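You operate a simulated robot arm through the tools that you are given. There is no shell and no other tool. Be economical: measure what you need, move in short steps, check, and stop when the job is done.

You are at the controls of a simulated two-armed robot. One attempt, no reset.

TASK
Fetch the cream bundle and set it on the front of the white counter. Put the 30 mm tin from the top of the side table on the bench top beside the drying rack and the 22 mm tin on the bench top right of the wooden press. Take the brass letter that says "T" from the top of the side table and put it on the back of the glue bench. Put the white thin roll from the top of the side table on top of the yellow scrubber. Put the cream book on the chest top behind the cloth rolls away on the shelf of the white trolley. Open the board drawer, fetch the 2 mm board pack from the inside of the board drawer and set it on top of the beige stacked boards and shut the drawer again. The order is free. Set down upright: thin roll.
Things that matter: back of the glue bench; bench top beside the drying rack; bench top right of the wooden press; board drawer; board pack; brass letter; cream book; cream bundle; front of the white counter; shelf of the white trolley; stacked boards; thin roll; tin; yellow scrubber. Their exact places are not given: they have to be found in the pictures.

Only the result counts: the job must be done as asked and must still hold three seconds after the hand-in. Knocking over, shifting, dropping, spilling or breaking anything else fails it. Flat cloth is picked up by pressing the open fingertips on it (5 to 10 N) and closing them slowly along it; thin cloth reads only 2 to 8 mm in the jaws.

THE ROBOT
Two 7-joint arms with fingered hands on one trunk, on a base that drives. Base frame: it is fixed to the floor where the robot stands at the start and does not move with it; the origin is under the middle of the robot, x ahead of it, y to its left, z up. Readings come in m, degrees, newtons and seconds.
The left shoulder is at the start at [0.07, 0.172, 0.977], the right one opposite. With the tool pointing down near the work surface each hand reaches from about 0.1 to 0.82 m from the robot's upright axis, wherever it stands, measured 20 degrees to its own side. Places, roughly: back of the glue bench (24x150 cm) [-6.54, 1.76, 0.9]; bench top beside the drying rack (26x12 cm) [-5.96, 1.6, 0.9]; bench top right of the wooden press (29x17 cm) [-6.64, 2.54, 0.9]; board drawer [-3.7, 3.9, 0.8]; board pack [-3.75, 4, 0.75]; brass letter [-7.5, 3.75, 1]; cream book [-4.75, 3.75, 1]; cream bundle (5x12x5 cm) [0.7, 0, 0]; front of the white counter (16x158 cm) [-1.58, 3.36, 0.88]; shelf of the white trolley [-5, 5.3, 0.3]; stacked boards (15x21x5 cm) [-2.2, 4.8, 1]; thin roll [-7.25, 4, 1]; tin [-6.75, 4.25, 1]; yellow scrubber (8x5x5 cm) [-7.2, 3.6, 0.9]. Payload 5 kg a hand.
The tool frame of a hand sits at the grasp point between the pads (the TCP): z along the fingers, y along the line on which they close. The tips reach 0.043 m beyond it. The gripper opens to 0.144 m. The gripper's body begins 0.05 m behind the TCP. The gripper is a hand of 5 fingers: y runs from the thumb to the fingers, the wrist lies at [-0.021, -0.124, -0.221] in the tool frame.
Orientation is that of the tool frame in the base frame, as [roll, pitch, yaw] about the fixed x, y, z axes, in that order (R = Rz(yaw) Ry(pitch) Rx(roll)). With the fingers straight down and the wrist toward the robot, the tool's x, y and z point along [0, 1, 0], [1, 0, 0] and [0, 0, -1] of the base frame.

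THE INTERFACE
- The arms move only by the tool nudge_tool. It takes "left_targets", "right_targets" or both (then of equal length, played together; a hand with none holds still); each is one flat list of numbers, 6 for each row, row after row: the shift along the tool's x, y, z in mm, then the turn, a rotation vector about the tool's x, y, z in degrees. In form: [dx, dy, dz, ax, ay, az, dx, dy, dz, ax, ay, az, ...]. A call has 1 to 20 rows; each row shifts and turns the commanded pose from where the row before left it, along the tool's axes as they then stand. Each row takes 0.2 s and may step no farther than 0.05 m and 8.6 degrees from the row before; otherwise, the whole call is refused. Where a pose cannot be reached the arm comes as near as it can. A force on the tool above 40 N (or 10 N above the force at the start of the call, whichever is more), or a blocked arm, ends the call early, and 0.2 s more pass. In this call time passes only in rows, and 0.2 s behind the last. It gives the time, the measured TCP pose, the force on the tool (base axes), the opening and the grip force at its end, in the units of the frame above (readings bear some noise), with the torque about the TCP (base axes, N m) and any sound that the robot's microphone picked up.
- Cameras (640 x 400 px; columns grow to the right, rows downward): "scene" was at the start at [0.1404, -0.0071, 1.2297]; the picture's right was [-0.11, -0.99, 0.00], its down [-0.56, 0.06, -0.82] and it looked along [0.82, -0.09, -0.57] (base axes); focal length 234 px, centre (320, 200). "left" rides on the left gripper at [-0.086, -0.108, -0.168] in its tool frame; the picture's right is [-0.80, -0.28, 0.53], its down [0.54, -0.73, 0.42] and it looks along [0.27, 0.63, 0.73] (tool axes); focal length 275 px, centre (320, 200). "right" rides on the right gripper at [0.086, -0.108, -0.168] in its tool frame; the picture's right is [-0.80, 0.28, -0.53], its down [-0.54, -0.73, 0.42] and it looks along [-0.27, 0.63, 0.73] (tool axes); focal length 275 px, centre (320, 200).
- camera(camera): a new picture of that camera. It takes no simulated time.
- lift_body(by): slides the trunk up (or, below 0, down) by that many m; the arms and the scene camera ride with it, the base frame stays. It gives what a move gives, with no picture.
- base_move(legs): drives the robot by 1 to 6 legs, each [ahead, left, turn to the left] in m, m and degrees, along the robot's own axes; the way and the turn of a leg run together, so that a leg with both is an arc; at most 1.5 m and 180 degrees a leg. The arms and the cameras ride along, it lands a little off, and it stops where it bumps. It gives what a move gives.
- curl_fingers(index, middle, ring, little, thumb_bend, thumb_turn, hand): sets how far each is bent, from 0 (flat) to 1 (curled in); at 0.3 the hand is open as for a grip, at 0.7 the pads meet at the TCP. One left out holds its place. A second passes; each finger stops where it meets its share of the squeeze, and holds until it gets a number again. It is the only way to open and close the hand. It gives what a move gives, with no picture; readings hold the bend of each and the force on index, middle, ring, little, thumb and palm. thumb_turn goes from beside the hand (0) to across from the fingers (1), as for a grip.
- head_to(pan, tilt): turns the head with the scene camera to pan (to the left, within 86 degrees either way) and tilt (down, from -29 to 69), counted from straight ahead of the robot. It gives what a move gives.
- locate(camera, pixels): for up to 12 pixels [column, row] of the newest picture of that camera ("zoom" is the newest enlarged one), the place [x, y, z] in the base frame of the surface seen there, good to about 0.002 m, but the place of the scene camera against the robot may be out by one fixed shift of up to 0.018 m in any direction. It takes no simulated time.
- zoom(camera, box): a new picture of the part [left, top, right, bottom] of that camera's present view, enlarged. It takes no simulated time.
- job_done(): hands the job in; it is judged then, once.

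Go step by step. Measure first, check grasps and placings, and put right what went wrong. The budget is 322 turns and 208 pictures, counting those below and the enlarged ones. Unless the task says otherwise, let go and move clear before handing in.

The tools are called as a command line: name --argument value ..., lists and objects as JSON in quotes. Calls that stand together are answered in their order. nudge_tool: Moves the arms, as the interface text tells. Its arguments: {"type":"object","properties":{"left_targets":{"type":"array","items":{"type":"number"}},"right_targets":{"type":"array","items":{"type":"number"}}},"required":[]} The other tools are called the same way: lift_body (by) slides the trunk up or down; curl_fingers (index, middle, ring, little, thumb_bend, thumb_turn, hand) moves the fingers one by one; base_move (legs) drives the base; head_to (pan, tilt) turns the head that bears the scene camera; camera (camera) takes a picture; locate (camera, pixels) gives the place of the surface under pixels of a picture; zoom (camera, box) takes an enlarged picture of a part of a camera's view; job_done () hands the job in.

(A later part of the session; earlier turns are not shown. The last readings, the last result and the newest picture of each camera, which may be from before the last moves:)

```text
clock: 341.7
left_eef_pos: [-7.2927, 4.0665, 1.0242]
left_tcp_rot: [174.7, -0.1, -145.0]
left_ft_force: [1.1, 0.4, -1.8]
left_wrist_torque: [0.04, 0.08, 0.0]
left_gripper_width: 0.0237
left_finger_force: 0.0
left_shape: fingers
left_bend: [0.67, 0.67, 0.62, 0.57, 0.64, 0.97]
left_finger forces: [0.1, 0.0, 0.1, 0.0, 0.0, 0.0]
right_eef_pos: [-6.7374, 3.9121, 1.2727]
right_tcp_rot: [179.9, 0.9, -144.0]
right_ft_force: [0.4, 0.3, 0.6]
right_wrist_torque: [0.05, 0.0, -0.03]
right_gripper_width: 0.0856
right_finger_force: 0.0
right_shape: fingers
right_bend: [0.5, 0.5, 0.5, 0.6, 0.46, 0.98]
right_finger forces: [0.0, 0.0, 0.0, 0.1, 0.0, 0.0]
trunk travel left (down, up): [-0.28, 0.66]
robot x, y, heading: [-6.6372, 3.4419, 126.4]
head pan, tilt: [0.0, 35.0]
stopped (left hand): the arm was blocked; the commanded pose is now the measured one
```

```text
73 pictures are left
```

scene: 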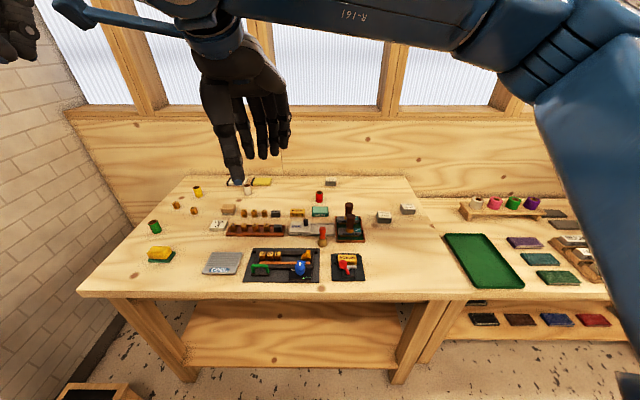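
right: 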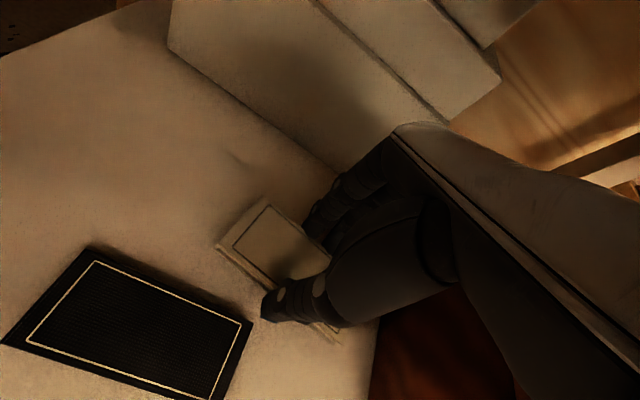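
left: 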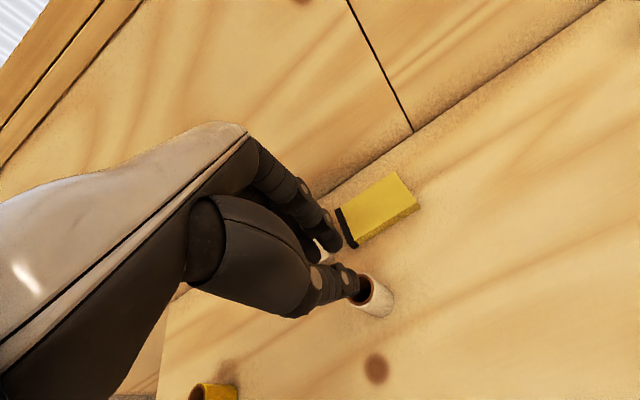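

The forearm/elbow is blocked low again. Raise the hand, reopen, lift the trunk 0.22 m, and inspect the table.

nudge_tool --left_targets '[0, 0, -30, 0, 0, 0, 0, 0, -40, 0, 0, 0]'

lift_body --by 0.22

camera --camera "scene"

```text
clock: 342.3
left_eef_pos: [-7.2968, 4.0685, 1.0663]
left_tcp_rot: [176.3, 0.3, -145.2]
left_ft_force: [-0.3, 1.6, -1.4]
left_wrist_torque: [-0.05, -0.04, -0.03]
left_gripper_width: 0.0236
left_finger_force: 0.1
left_shape: fingers
left_bend: [0.67, 0.67, 0.62, 0.57, 0.64, 0.97]
left_finger forces: [0.0, 0.1, 0.0, 0.0, 0.0, 0.0]
right_eef_pos: [-6.7522, 3.9188, 1.2663]
right_tcp_rot: [-179.3, 1.3, -144.1]
right_ft_force: [0.5, 1.9, -1.3]
right_wrist_torque: [-0.14, 0.07, 0.02]
right_gripper_width: 0.0857
right_finger_force: 0.0
right_shape: fingers
right_bend: [0.5, 0.5, 0.5, 0.6, 0.46, 0.98]
right_finger forces: [0.0, 0.1, 0.0, 0.0, 0.0, 0.1]
trunk travel left (down, up): [-0.28, 0.66]
robot x, y, heading: [-6.6377, 3.4437, 126.4]
head pan, tilt: [0.0, 35.0]
```

```text
clock: 344.6
left_eef_pos: [-7.301, 4.0678, 1.2849]
left_tcp_rot: [176.4, 0.4, -145.0]
left_ft_force: [-0.1, 0.3, -0.3]
left_wrist_torque: [0.02, -0.01, 0.01]
left_gripper_width: 0.0236
left_finger_force: 0.0
left_shape: fingers
left_bend: [0.67, 0.67, 0.62, 0.57, 0.64, 0.97]
left_finger forces: [0.1, 0.1, 0.1, 0.0, 0.0, 0.0]
right_eef_pos: [-6.7559, 3.9187, 1.4867]
right_tcp_rot: [-179.2, 1.4, -144.0]
right_ft_force: [0.3, -0.3, 0.5]
right_wrist_torque: [-0.03, -0.02, -0.04]
right_gripper_width: 0.0855
right_finger_force: 0.1
right_shape: fingers
right_bend: [0.5, 0.5, 0.5, 0.6, 0.46, 0.98]
right_finger forces: [0.1, 0.0, 0.0, 0.1, 0.1, 0.1]
trunk travel left (down, up): [-0.5, 0.44]
robot x, y, heading: [-6.6336, 3.4377, 126.6]
head pan, tilt: [0.0, 35.0]
```

```text
72 pictures are left
```

scene: 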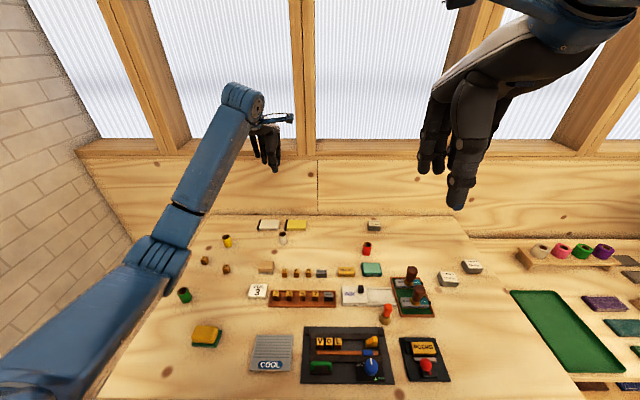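

locate --camera "scene" --pixels '[[184, 294], [205, 260], [226, 268], [207, 335], [283, 236], [165, 255]]'

curl_fingers --hand "left" --index 0.54 --middle 0.54 --ring 0.54 --little 0.54 --thumb_bend 0.54

nudge_tool --left_targets '[0, 0, 40, 3.5, 0, 0, 0, 0, 40, 0, 0, 0, 0, 0, 40, 0, 0, 0, 0, 0, 40, 0, 0, 0, 0, 0, 40, 0, 0, 0]'

camera --camera "left"

```text
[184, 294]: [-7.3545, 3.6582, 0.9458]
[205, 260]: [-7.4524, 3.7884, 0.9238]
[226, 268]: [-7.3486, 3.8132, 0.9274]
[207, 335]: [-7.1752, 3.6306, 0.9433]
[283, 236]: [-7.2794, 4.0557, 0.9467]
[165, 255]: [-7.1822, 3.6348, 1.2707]
```

```text
clock: 345.6
left_eef_pos: [-7.3019, 4.0662, 1.2857]
left_tcp_rot: [176.4, 0.4, -145.0]
left_ft_force: [-0.5, -0.4, 0.4]
left_wrist_torque: [0.01, 0.01, 0.02]
left_gripper_width: 0.0636
left_finger_force: 0.0
left_shape: fingers
left_bend: [0.54, 0.54, 0.54, 0.54, 0.54, 0.97]
left_finger forces: [0.0, 0.1, 0.1, 0.0, 0.1, 0.0]
right_eef_pos: [-6.7563, 3.9174, 1.488]
right_tcp_rot: [-179.1, 1.4, -143.9]
right_ft_force: [-0.9, 0.0, -1.2]
right_wrist_torque: [0.04, 0.01, -0.01]
right_gripper_width: 0.0854
right_finger_force: 0.1
right_shape: fingers
right_bend: [0.5, 0.5, 0.5, 0.6, 0.46, 0.98]
right_finger forces: [0.0, 0.0, 0.1, 0.0, 0.0, 0.1]
trunk travel left (down, up): [-0.5, 0.44]
robot x, y, heading: [-6.634, 3.4413, 126.8]
head pan, tilt: [0.0, 35.0]
```

```text
clock: 346.8
left_eef_pos: [-7.3029, 4.0708, 1.0864]
left_tcp_rot: [179.9, 0.5, -145.0]
left_ft_force: [-0.9, 1.4, -0.3]
left_wrist_torque: [-0.02, -0.03, -0.05]
left_gripper_width: 0.0634
left_finger_force: 0.0
left_shape: fingers
left_bend: [0.54, 0.54, 0.54, 0.54, 0.54, 0.98]
left_finger forces: [0.1, 0.0, 0.0, 0.0, 0.0, 0.0]
right_eef_pos: [-6.7565, 3.9179, 1.4877]
right_tcp_rot: [-179.2, 1.5, -144.0]
right_ft_force: [0.9, 0.0, -0.6]
right_wrist_torque: [-0.04, 0.0, 0.0]
right_gripper_width: 0.0856
right_finger_force: 0.2
right_shape: fingers
right_bend: [0.5, 0.5, 0.5, 0.6, 0.46, 0.98]
right_finger forces: [0.1, 0.1, 0.0, 0.0, 0.0, 0.0]
trunk travel left (down, up): [-0.5, 0.44]
robot x, y, heading: [-6.6372, 3.4439, 126.4]
head pan, tilt: [0.0, 35.0]
```

```text
71 pictures are left
```

left: 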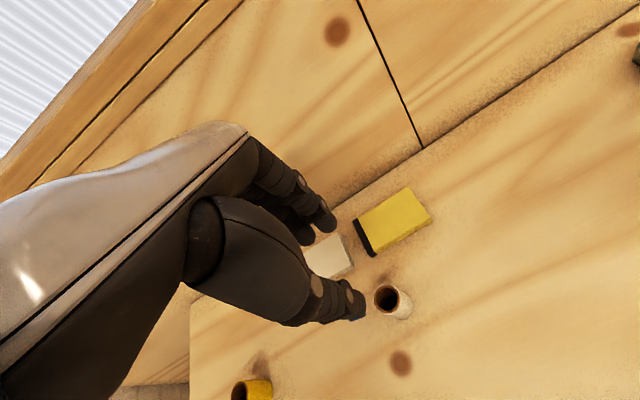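

Everything is undisturbed. Correct by −14 mm along y and descend with the higher shoulder.

nudge_tool --left_targets '[-1.5, -14, 0, 0, 0, 0, 0, 0, 40, 0, 0, 0, 0, 0, 40, 0, 0, 0, 0, 0, 30, 0, 0, 0, 0, 0, 18, 0, 0, 0, 0, 0, 8, 0, 0, 0]'

camera --camera "left"

```text
clock: 348.2
left_eef_pos: [-7.292, 4.0585, 0.9497]
left_tcp_rot: [179.8, 0.5, -145.0]
left_ft_force: [0.7, -0.5, -0.8]
left_wrist_torque: [0.01, 0.0, -0.02]
left_gripper_width: 0.0636
left_finger_force: 0.0
left_shape: fingers
left_bend: [0.54, 0.54, 0.54, 0.54, 0.54, 0.98]
left_finger forces: [0.1, 0.0, 0.0, 0.0, 0.1, 0.0]
right_eef_pos: [-6.7574, 3.9165, 1.4873]
right_tcp_rot: [-179.2, 1.4, -144.1]
right_ft_force: [-0.7, 0.0, 0.2]
right_wrist_torque: [-0.01, -0.03, 0.0]
right_gripper_width: 0.0857
right_finger_force: 0.0
right_shape: fingers
right_bend: [0.5, 0.5, 0.5, 0.6, 0.46, 0.98]
right_finger forces: [0.0, 0.0, 0.0, 0.0, 0.0, 0.0]
trunk travel left (down, up): [-0.5, 0.44]
robot x, y, heading: [-6.6358, 3.4415, 126.4]
head pan, tilt: [0.0, 35.0]
```

```text
70 pictures are left
```

left: 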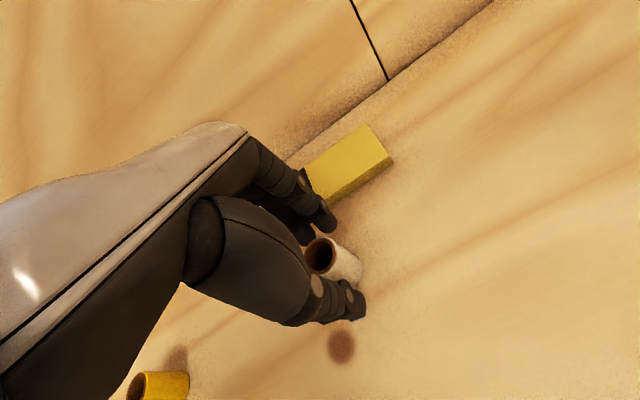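

The roll is between thumb and fingers. Close.

curl_fingers --hand "left" --index 0.68 --middle 0.68 --ring 0.62 --little 0.56 --thumb_bend 0.68

camera --camera "left"

```text
clock: 349.2
left_eef_pos: [-7.2926, 4.0604, 0.9497]
left_tcp_rot: [179.9, 0.5, -145.0]
left_ft_force: [0.0, 0.4, 0.0]
left_wrist_torque: [-0.03, 0.02, -0.01]
left_gripper_width: 0.0298
left_finger_force: 7.4
left_shape: fingers
left_bend: [0.65, 0.66, 0.62, 0.56, 0.64, 0.97]
left_finger forces: [3.6, 3.5, 0.0, 0.1, 7.2, 0.1]
right_eef_pos: [-6.7564, 3.9182, 1.4871]
right_tcp_rot: [-179.1, 1.3, -144.0]
right_ft_force: [0.0, 0.5, -0.4]
right_wrist_torque: [-0.02, 0.0, 0.03]
right_gripper_width: 0.0858
right_finger_force: 0.0
right_shape: fingers
right_bend: [0.5, 0.5, 0.5, 0.6, 0.46, 0.98]
right_finger forces: [0.0, 0.0, 0.0, 0.0, 0.0, 0.1]
trunk travel left (down, up): [-0.5, 0.44]
robot x, y, heading: [-6.6373, 3.4395, 126.7]
head pan, tilt: [0.0, 35.0]
```

```text
69 pictures are left
```

left: 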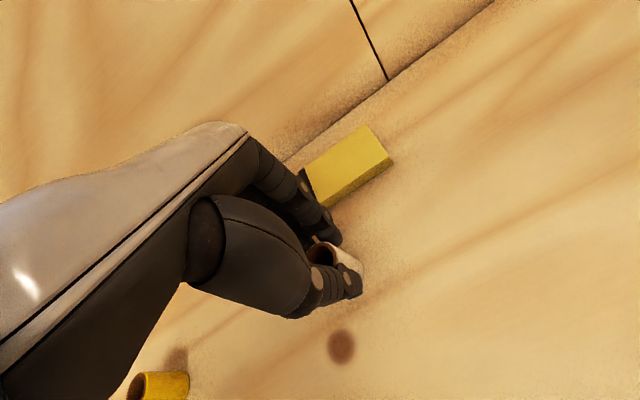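

Gripped evenly (7 N). Lift and carry it over to the scrubber.

nudge_tool --left_targets '[0, 0, -10, 0, 0, 0, 0, 0, -30, 0, 0, 0, 0, 0, -40, 0, 0, 0, 0, 0, -40, 0, 0, 0, 0, 0, -30, 0, 0, 0, 17, -38.6, 0, 0, 0, 0, 17, -38.6, 0, 0, 0, 0, 17, -38.6, 0, 0, 0, 0, 17, -38.6, 0, 0, 0, 0, 17, -38.6, 0, 0, 0, 0, 17, -38.6, 0, 0, 0, 0, 17, -38.6, 0, 0, 0, 0, 17, -38.6, 0, 0, 0, 0, 17, -38.6, 0, 0, 0, 0, 17, -38.6, 0, 0, 0, 0, 17, -38.6, 0, 0, 0, 0]'

camera --camera "left"

```text
clock: 352.6
left_eef_pos: [-7.2321, 3.6193, 1.0893]
left_tcp_rot: [179.9, 0.6, -145.1]
left_ft_force: [0.6, 0.3, -1.2]
left_wrist_torque: [0.04, -0.05, -0.01]
left_gripper_width: 0.0293
left_finger_force: 7.0
left_shape: fingers
left_bend: [0.65, 0.66, 0.62, 0.56, 0.64, 0.97]
left_finger forces: [3.6, 3.5, 0.1, 0.0, 6.8, 0.0]
left hand out of reach, approached as far as the arm can: row 15, 16
right_eef_pos: [-6.7565, 3.9161, 1.4869]
right_tcp_rot: [-179.2, 1.5, -144.1]
right_ft_force: [0.3, -0.3, 0.6]
right_wrist_torque: [0.01, -0.02, 0.02]
right_gripper_width: 0.0857
right_finger_force: 0.0
right_shape: fingers
right_bend: [0.5, 0.5, 0.5, 0.6, 0.46, 0.98]
right_finger forces: [0.0, 0.0, 0.0, 0.0, 0.0, 0.1]
trunk travel left (down, up): [-0.5, 0.44]
robot x, y, heading: [-6.6369, 3.4417, 126.1]
head pan, tilt: [0.0, 35.0]
```

```text
68 pictures are left
```

left: 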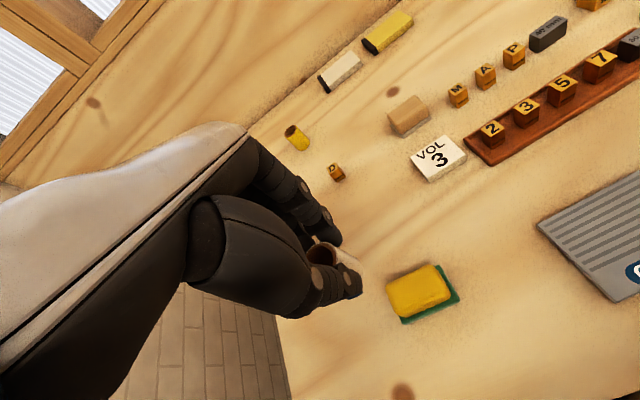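

locate --camera "left" --pixels '[[392, 287], [434, 268], [448, 290], [405, 312], [420, 290], [400, 300], [440, 280]]'

base_move --legs '[[-0.12, 0, 0]]'

```text
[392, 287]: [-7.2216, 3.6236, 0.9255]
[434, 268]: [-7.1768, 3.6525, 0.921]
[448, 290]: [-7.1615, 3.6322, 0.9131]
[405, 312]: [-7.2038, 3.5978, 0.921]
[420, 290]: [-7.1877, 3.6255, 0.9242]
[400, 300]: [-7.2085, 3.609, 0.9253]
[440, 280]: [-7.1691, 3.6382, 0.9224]
```

```text
clock: 353.8
left_eef_pos: [-7.1627, 3.5222, 1.0875]
left_tcp_rot: [-179.9, 0.6, -144.9]
left_ft_force: [0.7, 0.0, -0.1]
left_wrist_torque: [0.0, -0.02, -0.02]
left_gripper_width: 0.0292
left_finger_force: 7.4
left_shape: fingers
left_bend: [0.65, 0.66, 0.62, 0.56, 0.64, 0.97]
left_finger forces: [3.6, 3.6, 0.1, 0.0, 6.9, 0.0]
right_eef_pos: [-6.6861, 3.8218, 1.4863]
right_tcp_rot: [-179.1, 1.3, -143.9]
right_ft_force: [0.0, -0.2, -0.5]
right_wrist_torque: [0.0, -0.04, -0.01]
right_gripper_width: 0.0856
right_finger_force: 0.2
right_shape: fingers
right_bend: [0.5, 0.5, 0.5, 0.6, 0.46, 0.98]
right_finger forces: [0.1, 0.0, 0.0, 0.1, 0.0, 0.1]
trunk travel left (down, up): [-0.5, 0.44]
robot x, y, heading: [-6.5678, 3.3424, 126.7]
head pan, tilt: [0.0, 35.0]
```

Scrubber top centre [-7.190,3.626], z≈0.925. Move over and lower to just above.

nudge_tool --left_targets '[-12.4, 33.8, 0, 0, 0, 0, -12.4, 33.8, 0, 0, 0, 0, -12.4, 33.8, 0, 0, 0, 0, 0, 0, 30, 0, 0, 0, 0, 0, 30, 0, 0, 0, 0, 0, 20, 0, 0, 0]'

camera --camera "left"

zoom --camera "scene" --box '[60, 180, 320, 380]'

```text
clock: 355.2
left_eef_pos: [-7.1868, 3.63, 1.0087]
left_tcp_rot: [179.9, 0.5, -144.9]
left_ft_force: [0.0, 0.5, 0.3]
left_wrist_torque: [0.01, -0.01, 0.0]
left_gripper_width: 0.0291
left_finger_force: 7.3
left_shape: fingers
left_bend: [0.65, 0.66, 0.62, 0.56, 0.64, 0.97]
left_finger forces: [3.7, 3.6, 0.1, 0.0, 6.8, 0.1]
right_eef_pos: [-6.6844, 3.8211, 1.488]
right_tcp_rot: [-179.1, 1.4, -144.0]
right_ft_force: [1.2, -0.7, -0.4]
right_wrist_torque: [0.02, -0.01, -0.01]
right_gripper_width: 0.0856
right_finger_force: 0.0
right_shape: fingers
right_bend: [0.5, 0.5, 0.5, 0.6, 0.46, 0.98]
right_finger forces: [0.1, 0.0, 0.0, 0.0, 0.0, 0.0]
trunk travel left (down, up): [-0.5, 0.44]
robot x, y, heading: [-6.5658, 3.3487, 126.2]
head pan, tilt: [0.0, 35.0]
```

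```text
67 pictures are left
```

left: 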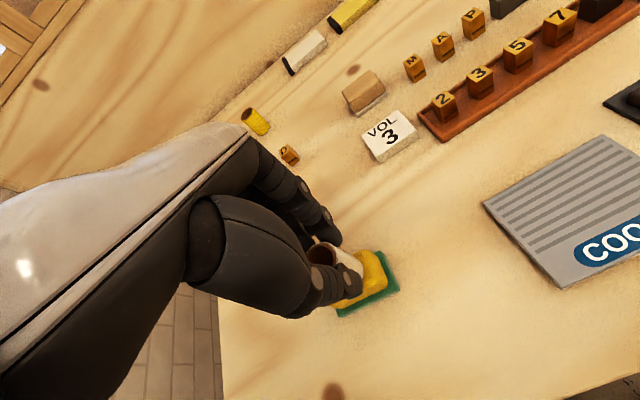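

```text
2.00 times, centred on (190, 280) of scene
```

zoom: 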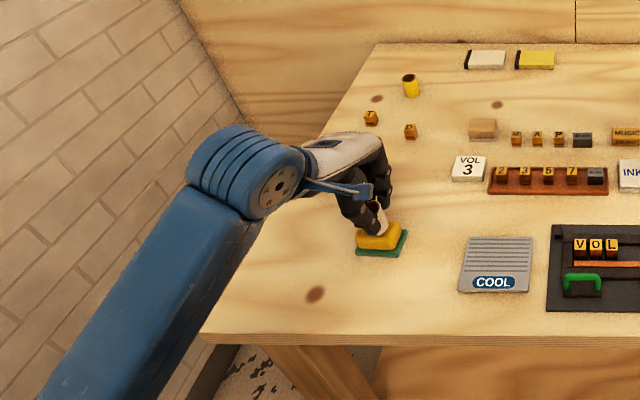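

Well centred on the sponge. Lower to contact in small steps.

nudge_tool --left_targets '[0, 0, 8, 0, 0, 0, 0, 0, 4, 0, 0, 0]'

nudge_tool --left_targets '[0, 0, 2, 0, 0, 0, 0, 0, 2, 0, 0, 0]'

```text
clock: 355.8
left_eef_pos: [-7.1884, 3.6287, 0.9968]
left_tcp_rot: [179.9, 0.5, -145.0]
left_ft_force: [0.3, 0.9, -1.2]
left_wrist_torque: [0.0, 0.02, -0.01]
left_gripper_width: 0.0293
left_finger_force: 7.2
left_shape: fingers
left_bend: [0.65, 0.66, 0.62, 0.56, 0.64, 0.97]
left_finger forces: [3.6, 3.6, 0.1, 0.0, 6.9, 0.0]
right_eef_pos: [-6.6844, 3.821, 1.4873]
right_tcp_rot: [-179.3, 1.4, -144.0]
right_ft_force: [-1.4, 0.4, 0.6]
right_wrist_torque: [0.02, 0.0, -0.04]
right_gripper_width: 0.0856
right_finger_force: 0.1
right_shape: fingers
right_bend: [0.5, 0.5, 0.5, 0.6, 0.46, 0.98]
right_finger forces: [0.0, 0.1, 0.1, 0.0, 0.1, 0.1]
trunk travel left (down, up): [-0.5, 0.44]
robot x, y, heading: [-6.565, 3.3434, 126.4]
head pan, tilt: [0.0, 35.0]
```

```text
clock: 356.4
left_eef_pos: [-7.1881, 3.6288, 0.994]
left_tcp_rot: [179.7, 0.5, -145.0]
left_ft_force: [-1.6, 1.5, 9.7]
left_wrist_torque: [0.03, -0.02, 0.0]
left_gripper_width: 0.0291
left_finger_force: 9.2
left_shape: fingers
left_bend: [0.65, 0.66, 0.62, 0.56, 0.64, 0.97]
left_finger forces: [4.7, 5.1, 0.0, 0.0, 7.6, 0.1]
right_eef_pos: [-6.6845, 3.82, 1.487]
right_tcp_rot: [-179.2, 1.4, -144.0]
right_ft_force: [-0.3, -0.4, -0.1]
right_wrist_torque: [0.01, -0.01, -0.05]
right_gripper_width: 0.0856
right_finger_force: 0.1
right_shape: fingers
right_bend: [0.5, 0.5, 0.5, 0.6, 0.46, 0.98]
right_finger forces: [0.0, 0.1, 0.0, 0.0, 0.1, 0.0]
trunk travel left (down, up): [-0.5, 0.44]
robot x, y, heading: [-6.5652, 3.3443, 126.5]
head pan, tilt: [0.0, 35.0]
```

Contact. Open in two small steps, then rise.

curl_fingers --hand "left" --index 0.62 --middle 0.62 --ring 0.6 --thumb_bend 0.61

curl_fingers --hand "left" --index 0.53 --middle 0.53 --ring 0.53 --little 0.53 --thumb_bend 0.53

nudge_tool --left_targets '[0, 0, -15, 0, 0, 0, 0, 0, -30, 0, 0, 0, 0, 0, -40, 0, 0, 0, 0, 0, -40, 0, 0, 0, 0, 0, -40, 0, 0, 0]'

camera --camera "left"

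```text
clock: 357.4
left_eef_pos: [-7.189, 3.6277, 0.9926]
left_tcp_rot: [179.9, 0.6, -144.9]
left_ft_force: [-0.7, 0.3, 0.4]
left_wrist_torque: [0.03, 0.02, 0.01]
left_gripper_width: 0.0369
left_finger_force: 0.0
left_shape: fingers
left_bend: [0.62, 0.62, 0.6, 0.56, 0.61, 0.97]
left_finger forces: [0.0, 0.0, 0.0, 0.1, 0.1, 0.0]
right_eef_pos: [-6.6845, 3.8205, 1.4865]
right_tcp_rot: [-179.3, 1.4, -144.0]
right_ft_force: [0.3, 1.1, 0.1]
right_wrist_torque: [-0.02, 0.01, 0.02]
right_gripper_width: 0.0855
right_finger_force: 0.1
right_shape: fingers
right_bend: [0.5, 0.5, 0.5, 0.6, 0.46, 0.98]
right_finger forces: [0.0, 0.0, 0.1, 0.0, 0.0, 0.0]
trunk travel left (down, up): [-0.5, 0.44]
robot x, y, heading: [-6.5688, 3.3447, 126.3]
head pan, tilt: [0.0, 35.0]
```

```text
clock: 358.4
left_eef_pos: [-7.1866, 3.627, 0.9926]
left_tcp_rot: [179.8, 0.5, -145.0]
left_ft_force: [-0.3, -1.3, 0.1]
left_wrist_torque: [0.02, 0.01, -0.01]
left_gripper_width: 0.0672
left_finger_force: 0.0
left_shape: fingers
left_bend: [0.53, 0.53, 0.53, 0.53, 0.53, 0.97]
left_finger forces: [0.2, 0.1, 0.1, 0.0, 0.1, 0.0]
right_eef_pos: [-6.6841, 3.8199, 1.4884]
right_tcp_rot: [-179.2, 1.4, -143.9]
right_ft_force: [-0.5, 0.4, 0.4]
right_wrist_torque: [-0.01, 0.03, 0.03]
right_gripper_width: 0.0858
right_finger_force: 0.1
right_shape: fingers
right_bend: [0.5, 0.5, 0.5, 0.6, 0.46, 0.98]
right_finger forces: [0.0, 0.0, 0.0, 0.0, 0.0, 0.0]
trunk travel left (down, up): [-0.5, 0.44]
robot x, y, heading: [-6.5688, 3.3452, 126.3]
head pan, tilt: [0.0, 35.0]
```

```text
clock: 359.6
left_eef_pos: [-7.1884, 3.6276, 1.1573]
left_tcp_rot: [180.0, 0.5, -145.0]
left_ft_force: [1.0, -0.2, -0.2]
left_wrist_torque: [0.01, 0.02, 0.04]
left_gripper_width: 0.0674
left_finger_force: 0.1
left_shape: fingers
left_bend: [0.53, 0.53, 0.53, 0.53, 0.53, 0.97]
left_finger forces: [0.0, 0.0, 0.0, 0.0, 0.1, 0.1]
right_eef_pos: [-6.6844, 3.8208, 1.4872]
right_tcp_rot: [-179.2, 1.5, -144.0]
right_ft_force: [0.7, 0.1, -0.2]
right_wrist_torque: [0.02, 0.02, -0.04]
right_gripper_width: 0.0858
right_finger_force: 0.0
right_shape: fingers
right_bend: [0.5, 0.5, 0.5, 0.6, 0.46, 0.98]
right_finger forces: [0.1, 0.0, 0.0, 0.1, 0.0, 0.0]
trunk travel left (down, up): [-0.5, 0.44]
robot x, y, heading: [-6.5671, 3.3413, 126.5]
head pan, tilt: [0.0, 35.0]
```

```text
65 pictures are left
```

left: 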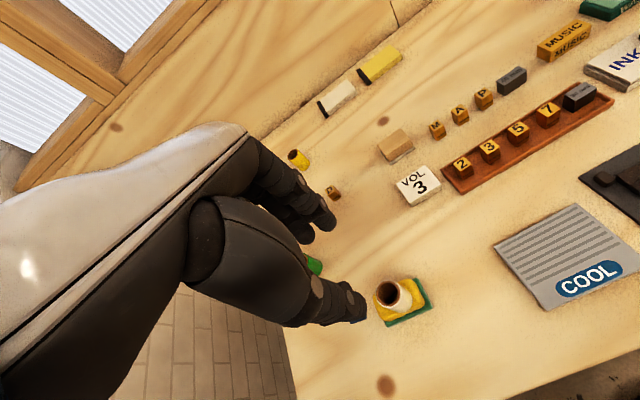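

The white roll stands upright on the scrubber. Next pick the T with the left and tin 22 with the right from one stance: move 0.1 m ahead, raise, and look at the T.

base_move --legs '[[0.1, 0, 0]]'

nudge_tool --left_targets '[-20, 35, -10, 0, 0, 0, -20, 35, -10, 0, 0, 0, 0, 35, 0, 0, 0, 0]'

camera --camera "left"

```text
clock: 360.8
left_eef_pos: [-7.2453, 3.7032, 1.1581]
left_tcp_rot: [179.8, 0.5, -145.0]
left_ft_force: [-0.8, -0.5, -0.6]
left_wrist_torque: [0.03, -0.04, 0.01]
left_gripper_width: 0.0673
left_finger_force: 0.1
left_shape: fingers
left_bend: [0.53, 0.53, 0.53, 0.53, 0.53, 0.97]
left_finger forces: [0.0, 0.0, 0.0, 0.0, 0.0, 0.1]
right_eef_pos: [-6.7425, 3.8982, 1.4877]
right_tcp_rot: [-179.3, 1.4, -144.1]
right_ft_force: [0.2, -0.3, 0.0]
right_wrist_torque: [0.01, 0.03, -0.01]
right_gripper_width: 0.0855
right_finger_force: 0.0
right_shape: fingers
right_bend: [0.5, 0.5, 0.5, 0.6, 0.46, 0.98]
right_finger forces: [0.0, 0.1, 0.1, 0.0, 0.0, 0.0]
trunk travel left (down, up): [-0.5, 0.44]
robot x, y, heading: [-6.6215, 3.4228, 126.5]
head pan, tilt: [0.0, 35.0]
```

```text
clock: 361.6
left_eef_pos: [-7.2783, 3.816, 1.176]
left_tcp_rot: [180.0, 0.6, -145.0]
left_ft_force: [-1.2, -0.6, -1.7]
left_wrist_torque: [0.0, -0.02, 0.01]
left_gripper_width: 0.0675
left_finger_force: 0.1
left_shape: fingers
left_bend: [0.53, 0.53, 0.53, 0.53, 0.53, 0.97]
left_finger forces: [0.0, 0.0, 0.0, 0.0, 0.1, 0.0]
right_eef_pos: [-6.7461, 3.9027, 1.4874]
right_tcp_rot: [-179.1, 1.5, -143.9]
right_ft_force: [0.1, 1.2, -0.6]
right_wrist_torque: [-0.01, -0.08, -0.01]
right_gripper_width: 0.0856
right_finger_force: 0.0
right_shape: fingers
right_bend: [0.5, 0.5, 0.5, 0.6, 0.46, 0.98]
right_finger forces: [0.0, 0.0, 0.0, 0.0, 0.1, 0.0]
trunk travel left (down, up): [-0.5, 0.44]
robot x, y, heading: [-6.6242, 3.423, 126.5]
head pan, tilt: [0.0, 35.0]
```

```text
64 pictures are left
```

left: 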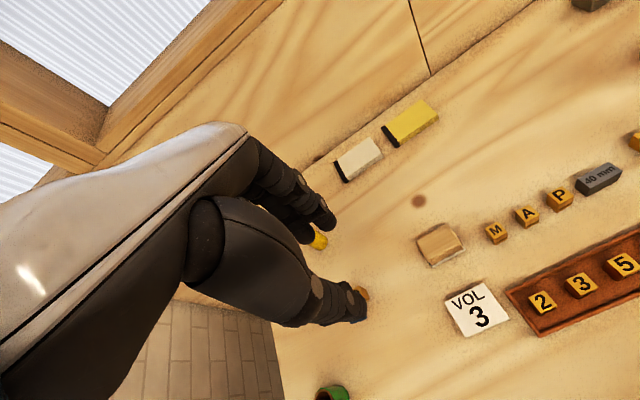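

nudge_tool --left_targets '[40, 20, 0, 0, 0, 0, 41, 20, 0, 0, 0, 0, 41, 20, 0, 0, 0, 0, 41, 19, 0, 0, 0, 0, 0, 0, 40, 0, 0, 0, 0, 0, 40, 0, 0, 0, 0, 0, 40, 0, 0, 0, 0, 0, 26, 0, 0, 0]'

camera --camera "left"

```text
clock: 363.4
left_eef_pos: [-7.4542, 3.7865, 1.0311]
left_tcp_rot: [179.9, 0.5, -144.9]
left_ft_force: [-0.6, 0.4, 0.2]
left_wrist_torque: [0.02, 0.01, -0.01]
left_gripper_width: 0.0675
left_finger_force: 0.0
left_shape: fingers
left_bend: [0.53, 0.53, 0.53, 0.53, 0.53, 0.98]
left_finger forces: [0.1, 0.0, 0.0, 0.0, 0.0, 0.1]
right_eef_pos: [-6.7443, 3.9007, 1.4874]
right_tcp_rot: [-179.2, 1.5, -144.0]
right_ft_force: [0.0, -0.1, -0.3]
right_wrist_torque: [-0.01, -0.03, -0.01]
right_gripper_width: 0.0853
right_finger_force: 0.1
right_shape: fingers
right_bend: [0.5, 0.5, 0.5, 0.6, 0.46, 0.98]
right_finger forces: [0.0, 0.0, 0.0, 0.1, 0.0, 0.1]
trunk travel left (down, up): [-0.5, 0.44]
robot x, y, heading: [-6.6242, 3.4219, 126.7]
head pan, tilt: [0.0, 35.0]
```

```text
63 pictures are left
```

left: 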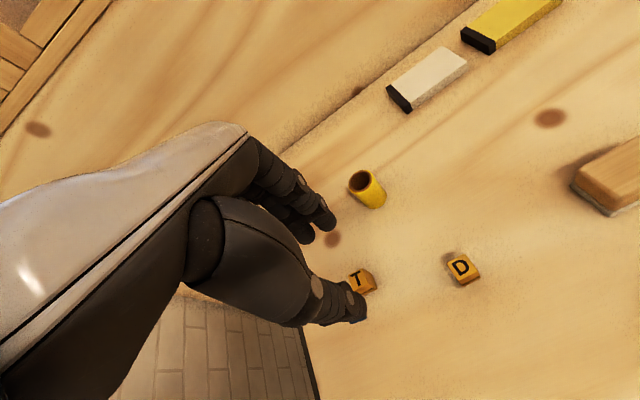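

zoom --camera "left" --box '[320, 150, 500, 310]'

locate --camera "zoom" --pixels '[[128, 325], [142, 298], [105, 315], [155, 318], [500, 295], [115, 80], [170, 140]]'

```text
2.50 times, centred on (410, 230) of left
```

zoom: 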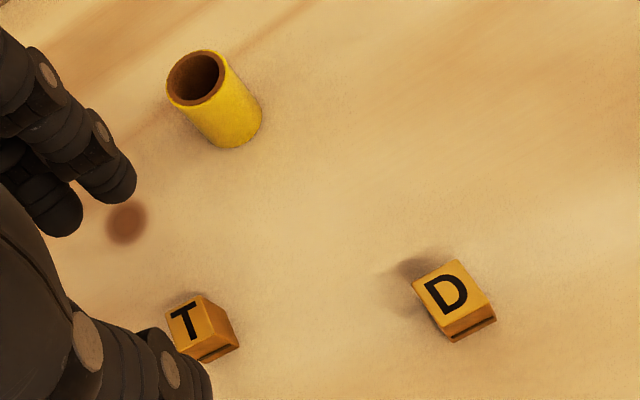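

```text
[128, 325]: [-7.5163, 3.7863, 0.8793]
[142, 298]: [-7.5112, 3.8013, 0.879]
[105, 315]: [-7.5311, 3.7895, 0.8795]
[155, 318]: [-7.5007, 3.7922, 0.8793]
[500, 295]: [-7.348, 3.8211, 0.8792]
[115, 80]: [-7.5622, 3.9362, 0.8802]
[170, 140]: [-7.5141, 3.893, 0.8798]
```

locate --camera "zoom" --pixels '[[188, 322], [172, 313], [203, 299], [218, 325], [212, 355], [235, 342], [198, 68], [240, 120]]'

```text
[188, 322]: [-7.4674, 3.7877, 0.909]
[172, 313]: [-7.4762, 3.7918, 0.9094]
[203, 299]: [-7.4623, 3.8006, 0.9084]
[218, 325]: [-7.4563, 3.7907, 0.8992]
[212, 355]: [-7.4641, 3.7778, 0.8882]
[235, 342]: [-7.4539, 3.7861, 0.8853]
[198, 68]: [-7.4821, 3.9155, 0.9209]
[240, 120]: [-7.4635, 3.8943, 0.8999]
```

T centre ≈[-7.466,3.789], ~18 mm wide, 28 mm tall. Adjust 9 mm and descend.

nudge_tool --left_targets '[8, 9, 0, 0, 0, 0, 0, 0, 40, 0, 0, 0, 0, 0, 35, 0, 0, 0, 0, 0, 18, 0, 0, 0, 0, 0, 6, 0, 0, 0]'

curl_fingers --hand "left" --index 0.72 --middle 0.72 --ring 0.64 --little 0.6 --thumb_bend 0.72

camera --camera "left"

```text
clock: 364.6
left_eef_pos: [-7.4636, 3.7895, 0.9301]
left_tcp_rot: [180.0, 0.6, -145.0]
left_ft_force: [0.6, 0.3, 0.0]
left_wrist_torque: [0.02, 0.02, 0.01]
left_gripper_width: 0.0674
left_finger_force: 0.0
left_shape: fingers
left_bend: [0.53, 0.53, 0.53, 0.53, 0.53, 0.98]
left_finger forces: [0.0, 0.1, 0.0, 0.0, 0.1, 0.0]
right_eef_pos: [-6.7431, 3.9004, 1.4885]
right_tcp_rot: [-179.2, 1.4, -144.0]
right_ft_force: [0.1, 0.5, 0.4]
right_wrist_torque: [-0.01, -0.03, 0.0]
right_gripper_width: 0.0854
right_finger_force: 0.0
right_shape: fingers
right_bend: [0.5, 0.5, 0.5, 0.6, 0.46, 0.98]
right_finger forces: [0.1, 0.0, 0.0, 0.1, 0.0, 0.1]
trunk travel left (down, up): [-0.5, 0.44]
robot x, y, heading: [-6.6224, 3.4251, 126.5]
head pan, tilt: [0.0, 35.0]
```

```text
clock: 365.6
left_eef_pos: [-7.464, 3.7891, 0.9318]
left_tcp_rot: [179.9, 0.6, -145.0]
left_ft_force: [0.4, 0.0, -0.3]
left_wrist_torque: [0.01, 0.02, -0.02]
left_gripper_width: 0.0081
left_finger_force: 8.6
left_shape: fingers
left_bend: [0.72, 0.71, 0.64, 0.6, 0.69, 0.96]
left_finger forces: [3.8, 6.4, 0.0, 0.0, 7.4, 0.1]
right_eef_pos: [-6.7449, 3.8992, 1.4866]
right_tcp_rot: [-179.2, 1.4, -144.0]
right_ft_force: [0.2, -0.4, 0.3]
right_wrist_torque: [0.0, 0.04, 0.02]
right_gripper_width: 0.0855
right_finger_force: 0.0
right_shape: fingers
right_bend: [0.5, 0.5, 0.5, 0.6, 0.46, 0.98]
right_finger forces: [0.0, 0.0, 0.0, 0.0, 0.0, 0.0]
trunk travel left (down, up): [-0.5, 0.44]
robot x, y, heading: [-6.6261, 3.4276, 126.2]
head pan, tilt: [0.0, 35.0]
```

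```text
61 pictures are left
```

left: 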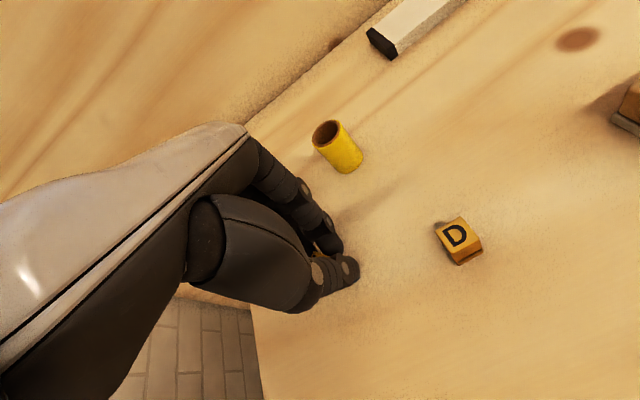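

Forces show an object pinched. Lift and check.

nudge_tool --left_targets '[0, 0, -10, 0, 0, 0, 0, 0, -30, 0, 0, 0, 0, 0, -40, 0, 0, 0, 0, 0, -40, 0, 0, 0, 0, 0, -40, 0, 0, 0, 0, 0, -40, 0, 0, 0]'

camera --camera "left"

```text
clock: 367.0
left_eef_pos: [-7.4645, 3.7895, 1.1315]
left_tcp_rot: [180.0, 0.4, -145.0]
left_ft_force: [0.0, -1.0, -2.0]
left_wrist_torque: [0.0, 0.03, 0.03]
left_gripper_width: 0.008
left_finger_force: 8.5
left_shape: fingers
left_bend: [0.72, 0.71, 0.64, 0.6, 0.69, 0.96]
left_finger forces: [3.7, 6.5, 0.0, 0.0, 7.3, 0.0]
right_eef_pos: [-6.7427, 3.9005, 1.4869]
right_tcp_rot: [-179.1, 1.4, -144.0]
right_ft_force: [-0.2, -0.6, -0.5]
right_wrist_torque: [-0.01, 0.01, 0.01]
right_gripper_width: 0.0855
right_finger_force: 0.0
right_shape: fingers
right_bend: [0.5, 0.5, 0.5, 0.6, 0.46, 0.98]
right_finger forces: [0.1, 0.0, 0.1, 0.1, 0.0, 0.1]
trunk travel left (down, up): [-0.5, 0.44]
robot x, y, heading: [-6.6263, 3.4312, 126.6]
head pan, tilt: [0.0, 35.0]
```

```text
60 pictures are left
```

left: 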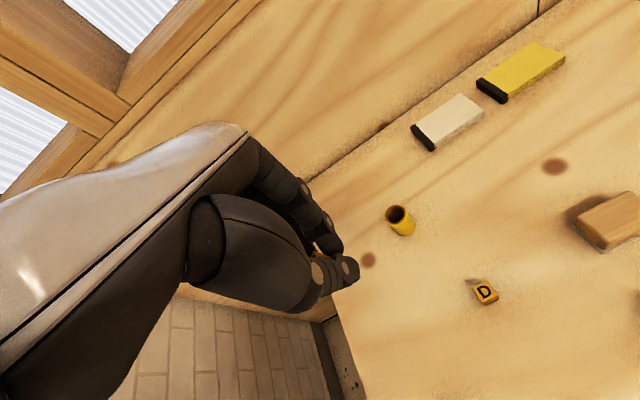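

The T is held. Now send the right hand over tin 22.

nudge_tool --right_targets '[-35.8, 31, 0, 0, 0, 0, -35.8, 31, 0, 0, 0, 0, -35.8, 31, 0, 0, 0, 0, -35.8, 31, 0, 0, 0, 0, -35.8, 31, 0, 0, 0, 0, -35.8, 31, 0, 0, 0, 0, -35.8, 31, 0, 0, 0, 0, -35.8, 31, 0, 0, 0, 0, 0, 0, 45, 0, 0, 0, 0, 0, 45, 0, 0, 0, 0, 0, 45, 0, 0, 0, 0, 0, 45, 0, 0, 0, 0, 0, 45, 0, 0, 0, 0, 0, 45, 0, 0, 0, 0, 0, 45, 0, 0, 0]'

camera --camera "right"

```text
clock: 370.2
left_eef_pos: [-7.4647, 3.7901, 1.1313]
left_tcp_rot: [179.9, 0.5, -145.1]
left_ft_force: [-0.9, 0.3, -1.3]
left_wrist_torque: [-0.01, -0.01, 0.0]
left_gripper_width: 0.008
left_finger_force: 9.0
left_shape: fingers
left_bend: [0.72, 0.71, 0.64, 0.6, 0.69, 0.96]
left_finger forces: [3.7, 6.5, 0.1, 0.0, 7.3, 0.0]
right_eef_pos: [-6.6485, 4.2685, 1.1751]
right_tcp_rot: [-179.1, 1.4, -143.9]
right_ft_force: [0.9, -0.2, 0.4]
right_wrist_torque: [-0.05, 0.02, 0.01]
right_gripper_width: 0.0855
right_finger_force: 0.1
right_shape: fingers
right_bend: [0.5, 0.5, 0.5, 0.6, 0.46, 0.98]
right_finger forces: [0.0, 0.0, 0.0, 0.1, 0.0, 0.1]
trunk travel left (down, up): [-0.5, 0.44]
robot x, y, heading: [-6.6284, 3.4234, 126.6]
head pan, tilt: [0.0, 35.0]
```

```text
59 pictures are left
```

right: 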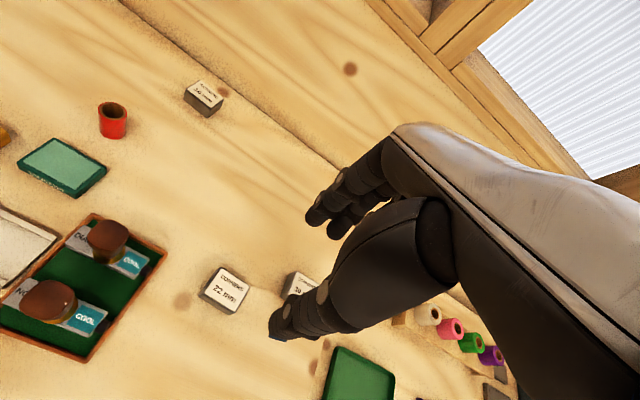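

locate --camera "right" --pixels '[[220, 267], [248, 286], [235, 308], [205, 291], [226, 287], [238, 312], [290, 275], [302, 292]]'

```text
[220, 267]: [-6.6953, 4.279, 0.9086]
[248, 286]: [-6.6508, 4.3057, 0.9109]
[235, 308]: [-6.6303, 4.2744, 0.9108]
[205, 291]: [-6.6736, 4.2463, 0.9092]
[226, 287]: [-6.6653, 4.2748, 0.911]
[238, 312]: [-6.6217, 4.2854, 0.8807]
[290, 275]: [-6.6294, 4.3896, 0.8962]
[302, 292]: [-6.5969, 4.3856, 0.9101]
```

Tin 22 centre [-6.6625,4.2764], 52×38×30 mm. Align and descend.

nudge_tool --right_targets '[6.6, 14.6, 0, 0, 0, 3, 0, 0, 45, 0, 0, 0, 0, 0, 45, 0, 0, 0, 0, 0, 45, 0, 0, 0, 0, 0, 45, 0, 0, 0, 0, 0, 40, 0, 0, 0, 0, 0, 18, 0, 0, 0, 0, 0, 7, 0, 0, 0]'

camera --camera "right"

```text
clock: 372.0
left_eef_pos: [-7.4652, 3.7902, 1.1313]
left_tcp_rot: [179.9, 0.5, -145.0]
left_ft_force: [0.7, 0.5, -0.8]
left_wrist_torque: [0.02, 0.03, 0.02]
left_gripper_width: 0.0081
left_finger_force: 8.7
left_shape: fingers
left_bend: [0.72, 0.71, 0.64, 0.6, 0.69, 0.96]
left_finger forces: [3.7, 6.4, 0.0, 0.0, 7.4, 0.1]
right_eef_pos: [-6.6556, 4.2788, 0.9291]
right_tcp_rot: [-179.3, 1.4, -147.0]
right_ft_force: [-0.4, 0.4, 0.8]
right_wrist_torque: [0.01, 0.05, -0.01]
right_gripper_width: 0.0859
right_finger_force: 0.0
right_shape: fingers
right_bend: [0.5, 0.5, 0.5, 0.6, 0.46, 0.98]
right_finger forces: [0.0, 0.8, 0.0, 0.1, 0.1, 0.0]
trunk travel left (down, up): [-0.5, 0.44]
robot x, y, heading: [-6.6257, 3.4193, 126.3]
head pan, tilt: [0.0, 35.0]
```

```text
58 pictures are left
```

right: 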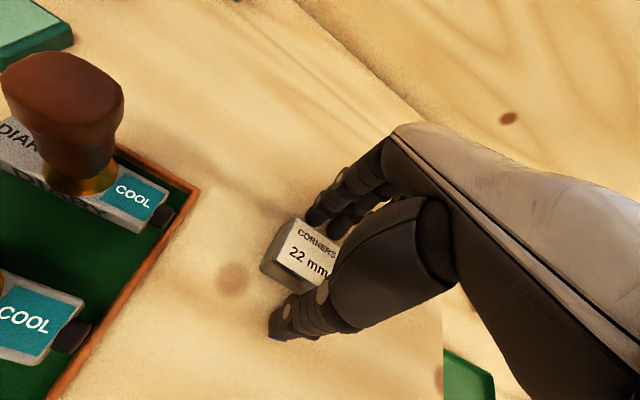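

The tin is between thumb and fingers. Close.

curl_fingers --hand "right" --index 0.69 --middle 0.67 --ring 0.67 --little 0.62 --thumb_bend 0.68

nudge_tool --right_targets '[0, 0, -8, 0, 0, 0, 0, 0, -30, 0, 0, 0, 0, 0, -45, 0, 0, 0, 0, 0, -45, 0, 0, 0, 0, 0, -45, 0, 0, 0, 0, 0, -45, 0, 0, 0, 0, 0, -45, 0, 0, 0, 0, 0, -45, 0, 0, 0]'

camera --camera "right"

```text
clock: 373.0
left_eef_pos: [-7.4663, 3.7895, 1.1296]
left_tcp_rot: [179.9, 0.5, -145.0]
left_ft_force: [-0.1, 1.3, -0.6]
left_wrist_torque: [0.04, -0.01, 0.0]
left_gripper_width: 0.008
left_finger_force: 8.4
left_shape: fingers
left_bend: [0.72, 0.71, 0.64, 0.6, 0.69, 0.96]
left_finger forces: [3.7, 6.6, 0.1, 0.1, 7.2, 0.0]
right_eef_pos: [-6.6557, 4.278, 0.93]
right_tcp_rot: [-179.3, 1.5, -146.9]
right_ft_force: [0.1, 0.5, -0.7]
right_wrist_torque: [0.04, -0.03, 0.01]
right_gripper_width: 0.0493
right_finger_force: 16.1
right_shape: fingers
right_bend: [0.61, 0.63, 0.67, 0.62, 0.58, 0.96]
right_finger forces: [10.5, 5.6, 0.0, 0.0, 16.3, 0.0]
trunk travel left (down, up): [-0.5, 0.44]
robot x, y, heading: [-6.623, 3.4189, 126.7]
head pan, tilt: [0.0, 35.0]
```

```text
clock: 374.8
left_eef_pos: [-7.4667, 3.7897, 1.1303]
left_tcp_rot: [179.9, 0.6, -145.0]
left_ft_force: [-0.6, 0.0, -0.8]
left_wrist_torque: [0.0, 0.01, 0.02]
left_gripper_width: 0.008
left_finger_force: 8.9
left_shape: fingers
left_bend: [0.72, 0.71, 0.64, 0.6, 0.69, 0.96]
left_finger forces: [3.6, 6.5, 0.1, 0.0, 7.3, 0.1]
right_eef_pos: [-6.6655, 4.2764, 1.2394]
right_tcp_rot: [-179.2, 1.6, -147.1]
right_ft_force: [-0.1, -0.2, -0.7]
right_wrist_torque: [0.01, 0.0, 0.01]
right_gripper_width: 0.0489
right_finger_force: 15.8
right_shape: fingers
right_bend: [0.61, 0.63, 0.67, 0.62, 0.58, 0.96]
right_finger forces: [10.5, 5.5, 0.1, 0.0, 16.1, 0.0]
trunk travel left (down, up): [-0.5, 0.44]
robot x, y, heading: [-6.6232, 3.4219, 126.3]
head pan, tilt: [0.0, 35.0]
```

```text
57 pictures are left
```

right: 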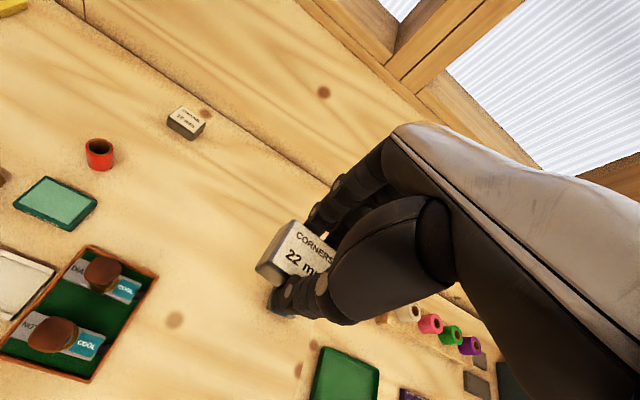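

Both are held. Tuck the arms, back away from the table, turn left to face the glue bench and look.

nudge_tool --left_targets '[-20, -35, -15, 0, 0, 0, -20, -35, -15, 0, 0, 0, -20, -35, -15, 0, 0, 0, -20, -35, -15, 0, 0, 0, -20, -35, -15, 0, 0, 0, -20, -35, -15, 0, 0, 0]' --right_targets '[30, -30, -5, 0, 0, 0, 30, -30, -5, 0, 0, 0, 30, -30, -5, 0, 0, 0, 30, -30, -5, 0, 0, 0, 30, -30, -5, 0, 0, 0, 30, -30, -5, 0, 0, 0]'

base_move --legs '[[-0.4, 0, 0], [-0.3, -0.35, 0], [0, 0, 90]]'

head_to --pan 0 --tilt 25

camera --camera "scene"

```text
clock: 376.2
left_eef_pos: [-7.2461, 3.6839, 1.2232]
left_tcp_rot: [179.9, 0.5, -145.0]
left_ft_force: [0.7, -1.0, -1.0]
left_wrist_torque: [0.04, 0.01, 0.0]
left_gripper_width: 0.0081
left_finger_force: 8.3
left_shape: fingers
left_bend: [0.72, 0.71, 0.64, 0.6, 0.69, 0.96]
left_finger forces: [3.4, 6.4, 0.0, 0.1, 7.3, 0.0]
right_eef_pos: [-6.7186, 4.0274, 1.2664]
right_tcp_rot: [-179.4, 1.6, -146.9]
right_ft_force: [0.4, -0.6, -1.5]
right_wrist_torque: [0.06, -0.02, -0.01]
right_gripper_width: 0.0489
right_finger_force: 15.8
right_shape: fingers
right_bend: [0.61, 0.64, 0.67, 0.62, 0.58, 0.96]
right_finger forces: [10.5, 5.4, 0.1, 0.0, 15.9, 0.0]
trunk travel left (down, up): [-0.5, 0.44]
robot x, y, heading: [-6.6215, 3.4202, 126.5]
head pan, tilt: [0.0, 35.0]
```

```text
clock: 384.9
left_eef_pos: [-6.1862, 2.4424, 1.2216]
left_tcp_rot: [179.9, 0.6, -54.8]
left_ft_force: [1.1, -0.4, -1.7]
left_wrist_torque: [-0.01, 0.0, 0.05]
left_gripper_width: 0.0073
left_finger_force: 7.9
left_shape: fingers
left_bend: [0.72, 0.71, 0.64, 0.6, 0.69, 0.96]
left_finger forces: [3.4, 5.8, 0.0, 0.1, 6.3, 0.1]
right_eef_pos: [-6.5326, 2.969, 1.2653]
right_tcp_rot: [-179.2, 1.5, -56.9]
right_ft_force: [-0.1, -0.1, -1.2]
right_wrist_torque: [-0.03, 0.0, 0.0]
right_gripper_width: 0.0483
right_finger_force: 15.6
right_shape: fingers
right_bend: [0.61, 0.64, 0.67, 0.62, 0.58, 0.96]
right_finger forces: [10.0, 5.2, 0.0, 0.0, 15.2, 0.0]
trunk travel left (down, up): [-0.5, 0.44]
robot x, y, heading: [-5.9283, 3.0647, -143.4]
head pan, tilt: [0.0, 35.0]
```

```text
clock: 385.6
left_eef_pos: [-6.1859, 2.4419, 1.2222]
left_tcp_rot: [179.9, 0.4, -54.9]
left_ft_force: [0.2, 0.5, -0.7]
left_wrist_torque: [0.03, 0.03, 0.01]
left_gripper_width: 0.0075
left_finger_force: 8.0
left_shape: fingers
left_bend: [0.72, 0.71, 0.64, 0.6, 0.69, 0.96]
left_finger forces: [3.5, 5.8, 0.0, 0.1, 6.2, 0.0]
right_eef_pos: [-6.5322, 2.97, 1.2667]
right_tcp_rot: [-179.3, 1.5, -56.8]
right_ft_force: [-0.5, -0.6, -1.8]
right_wrist_torque: [0.02, 0.02, -0.06]
right_gripper_width: 0.0483
right_finger_force: 14.9
right_shape: fingers
right_bend: [0.61, 0.64, 0.67, 0.62, 0.58, 0.96]
right_finger forces: [10.1, 5.2, 0.0, 0.0, 15.2, 0.1]
trunk travel left (down, up): [-0.5, 0.44]
robot x, y, heading: [-5.9269, 3.0671, -143.5]
head pan, tilt: [0.0, 25.0]
```

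```text
56 pictures are left
```

scene: 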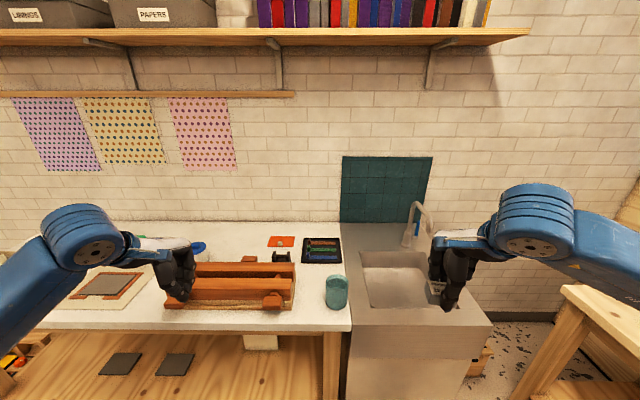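

The wooden press is at (240,290); the spot right of it holds a teal cup at (336,290). Zoom and measure.

zoom --camera "scene" --box '[120, 215, 400, 345]'

locate --camera "zoom" --pixels '[[400, 200], [408, 160], [495, 170], [520, 250], [440, 250], [430, 170], [440, 110], [380, 60], [300, 60], [525, 265], [460, 265], [200, 60]]'

```text
2.29 times, centred on (260, 280) of scene
```

zoom: 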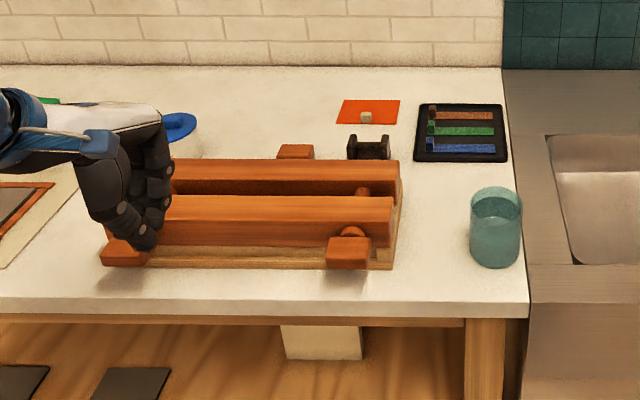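

```text
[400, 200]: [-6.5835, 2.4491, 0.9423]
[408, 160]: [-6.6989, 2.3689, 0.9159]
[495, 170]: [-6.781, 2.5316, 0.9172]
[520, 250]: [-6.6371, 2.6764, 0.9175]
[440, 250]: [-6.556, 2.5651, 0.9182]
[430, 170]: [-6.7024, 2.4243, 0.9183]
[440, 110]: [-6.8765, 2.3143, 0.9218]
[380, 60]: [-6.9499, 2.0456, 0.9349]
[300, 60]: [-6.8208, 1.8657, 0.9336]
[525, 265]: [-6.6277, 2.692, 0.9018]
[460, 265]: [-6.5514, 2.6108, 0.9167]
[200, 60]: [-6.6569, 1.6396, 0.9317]
```

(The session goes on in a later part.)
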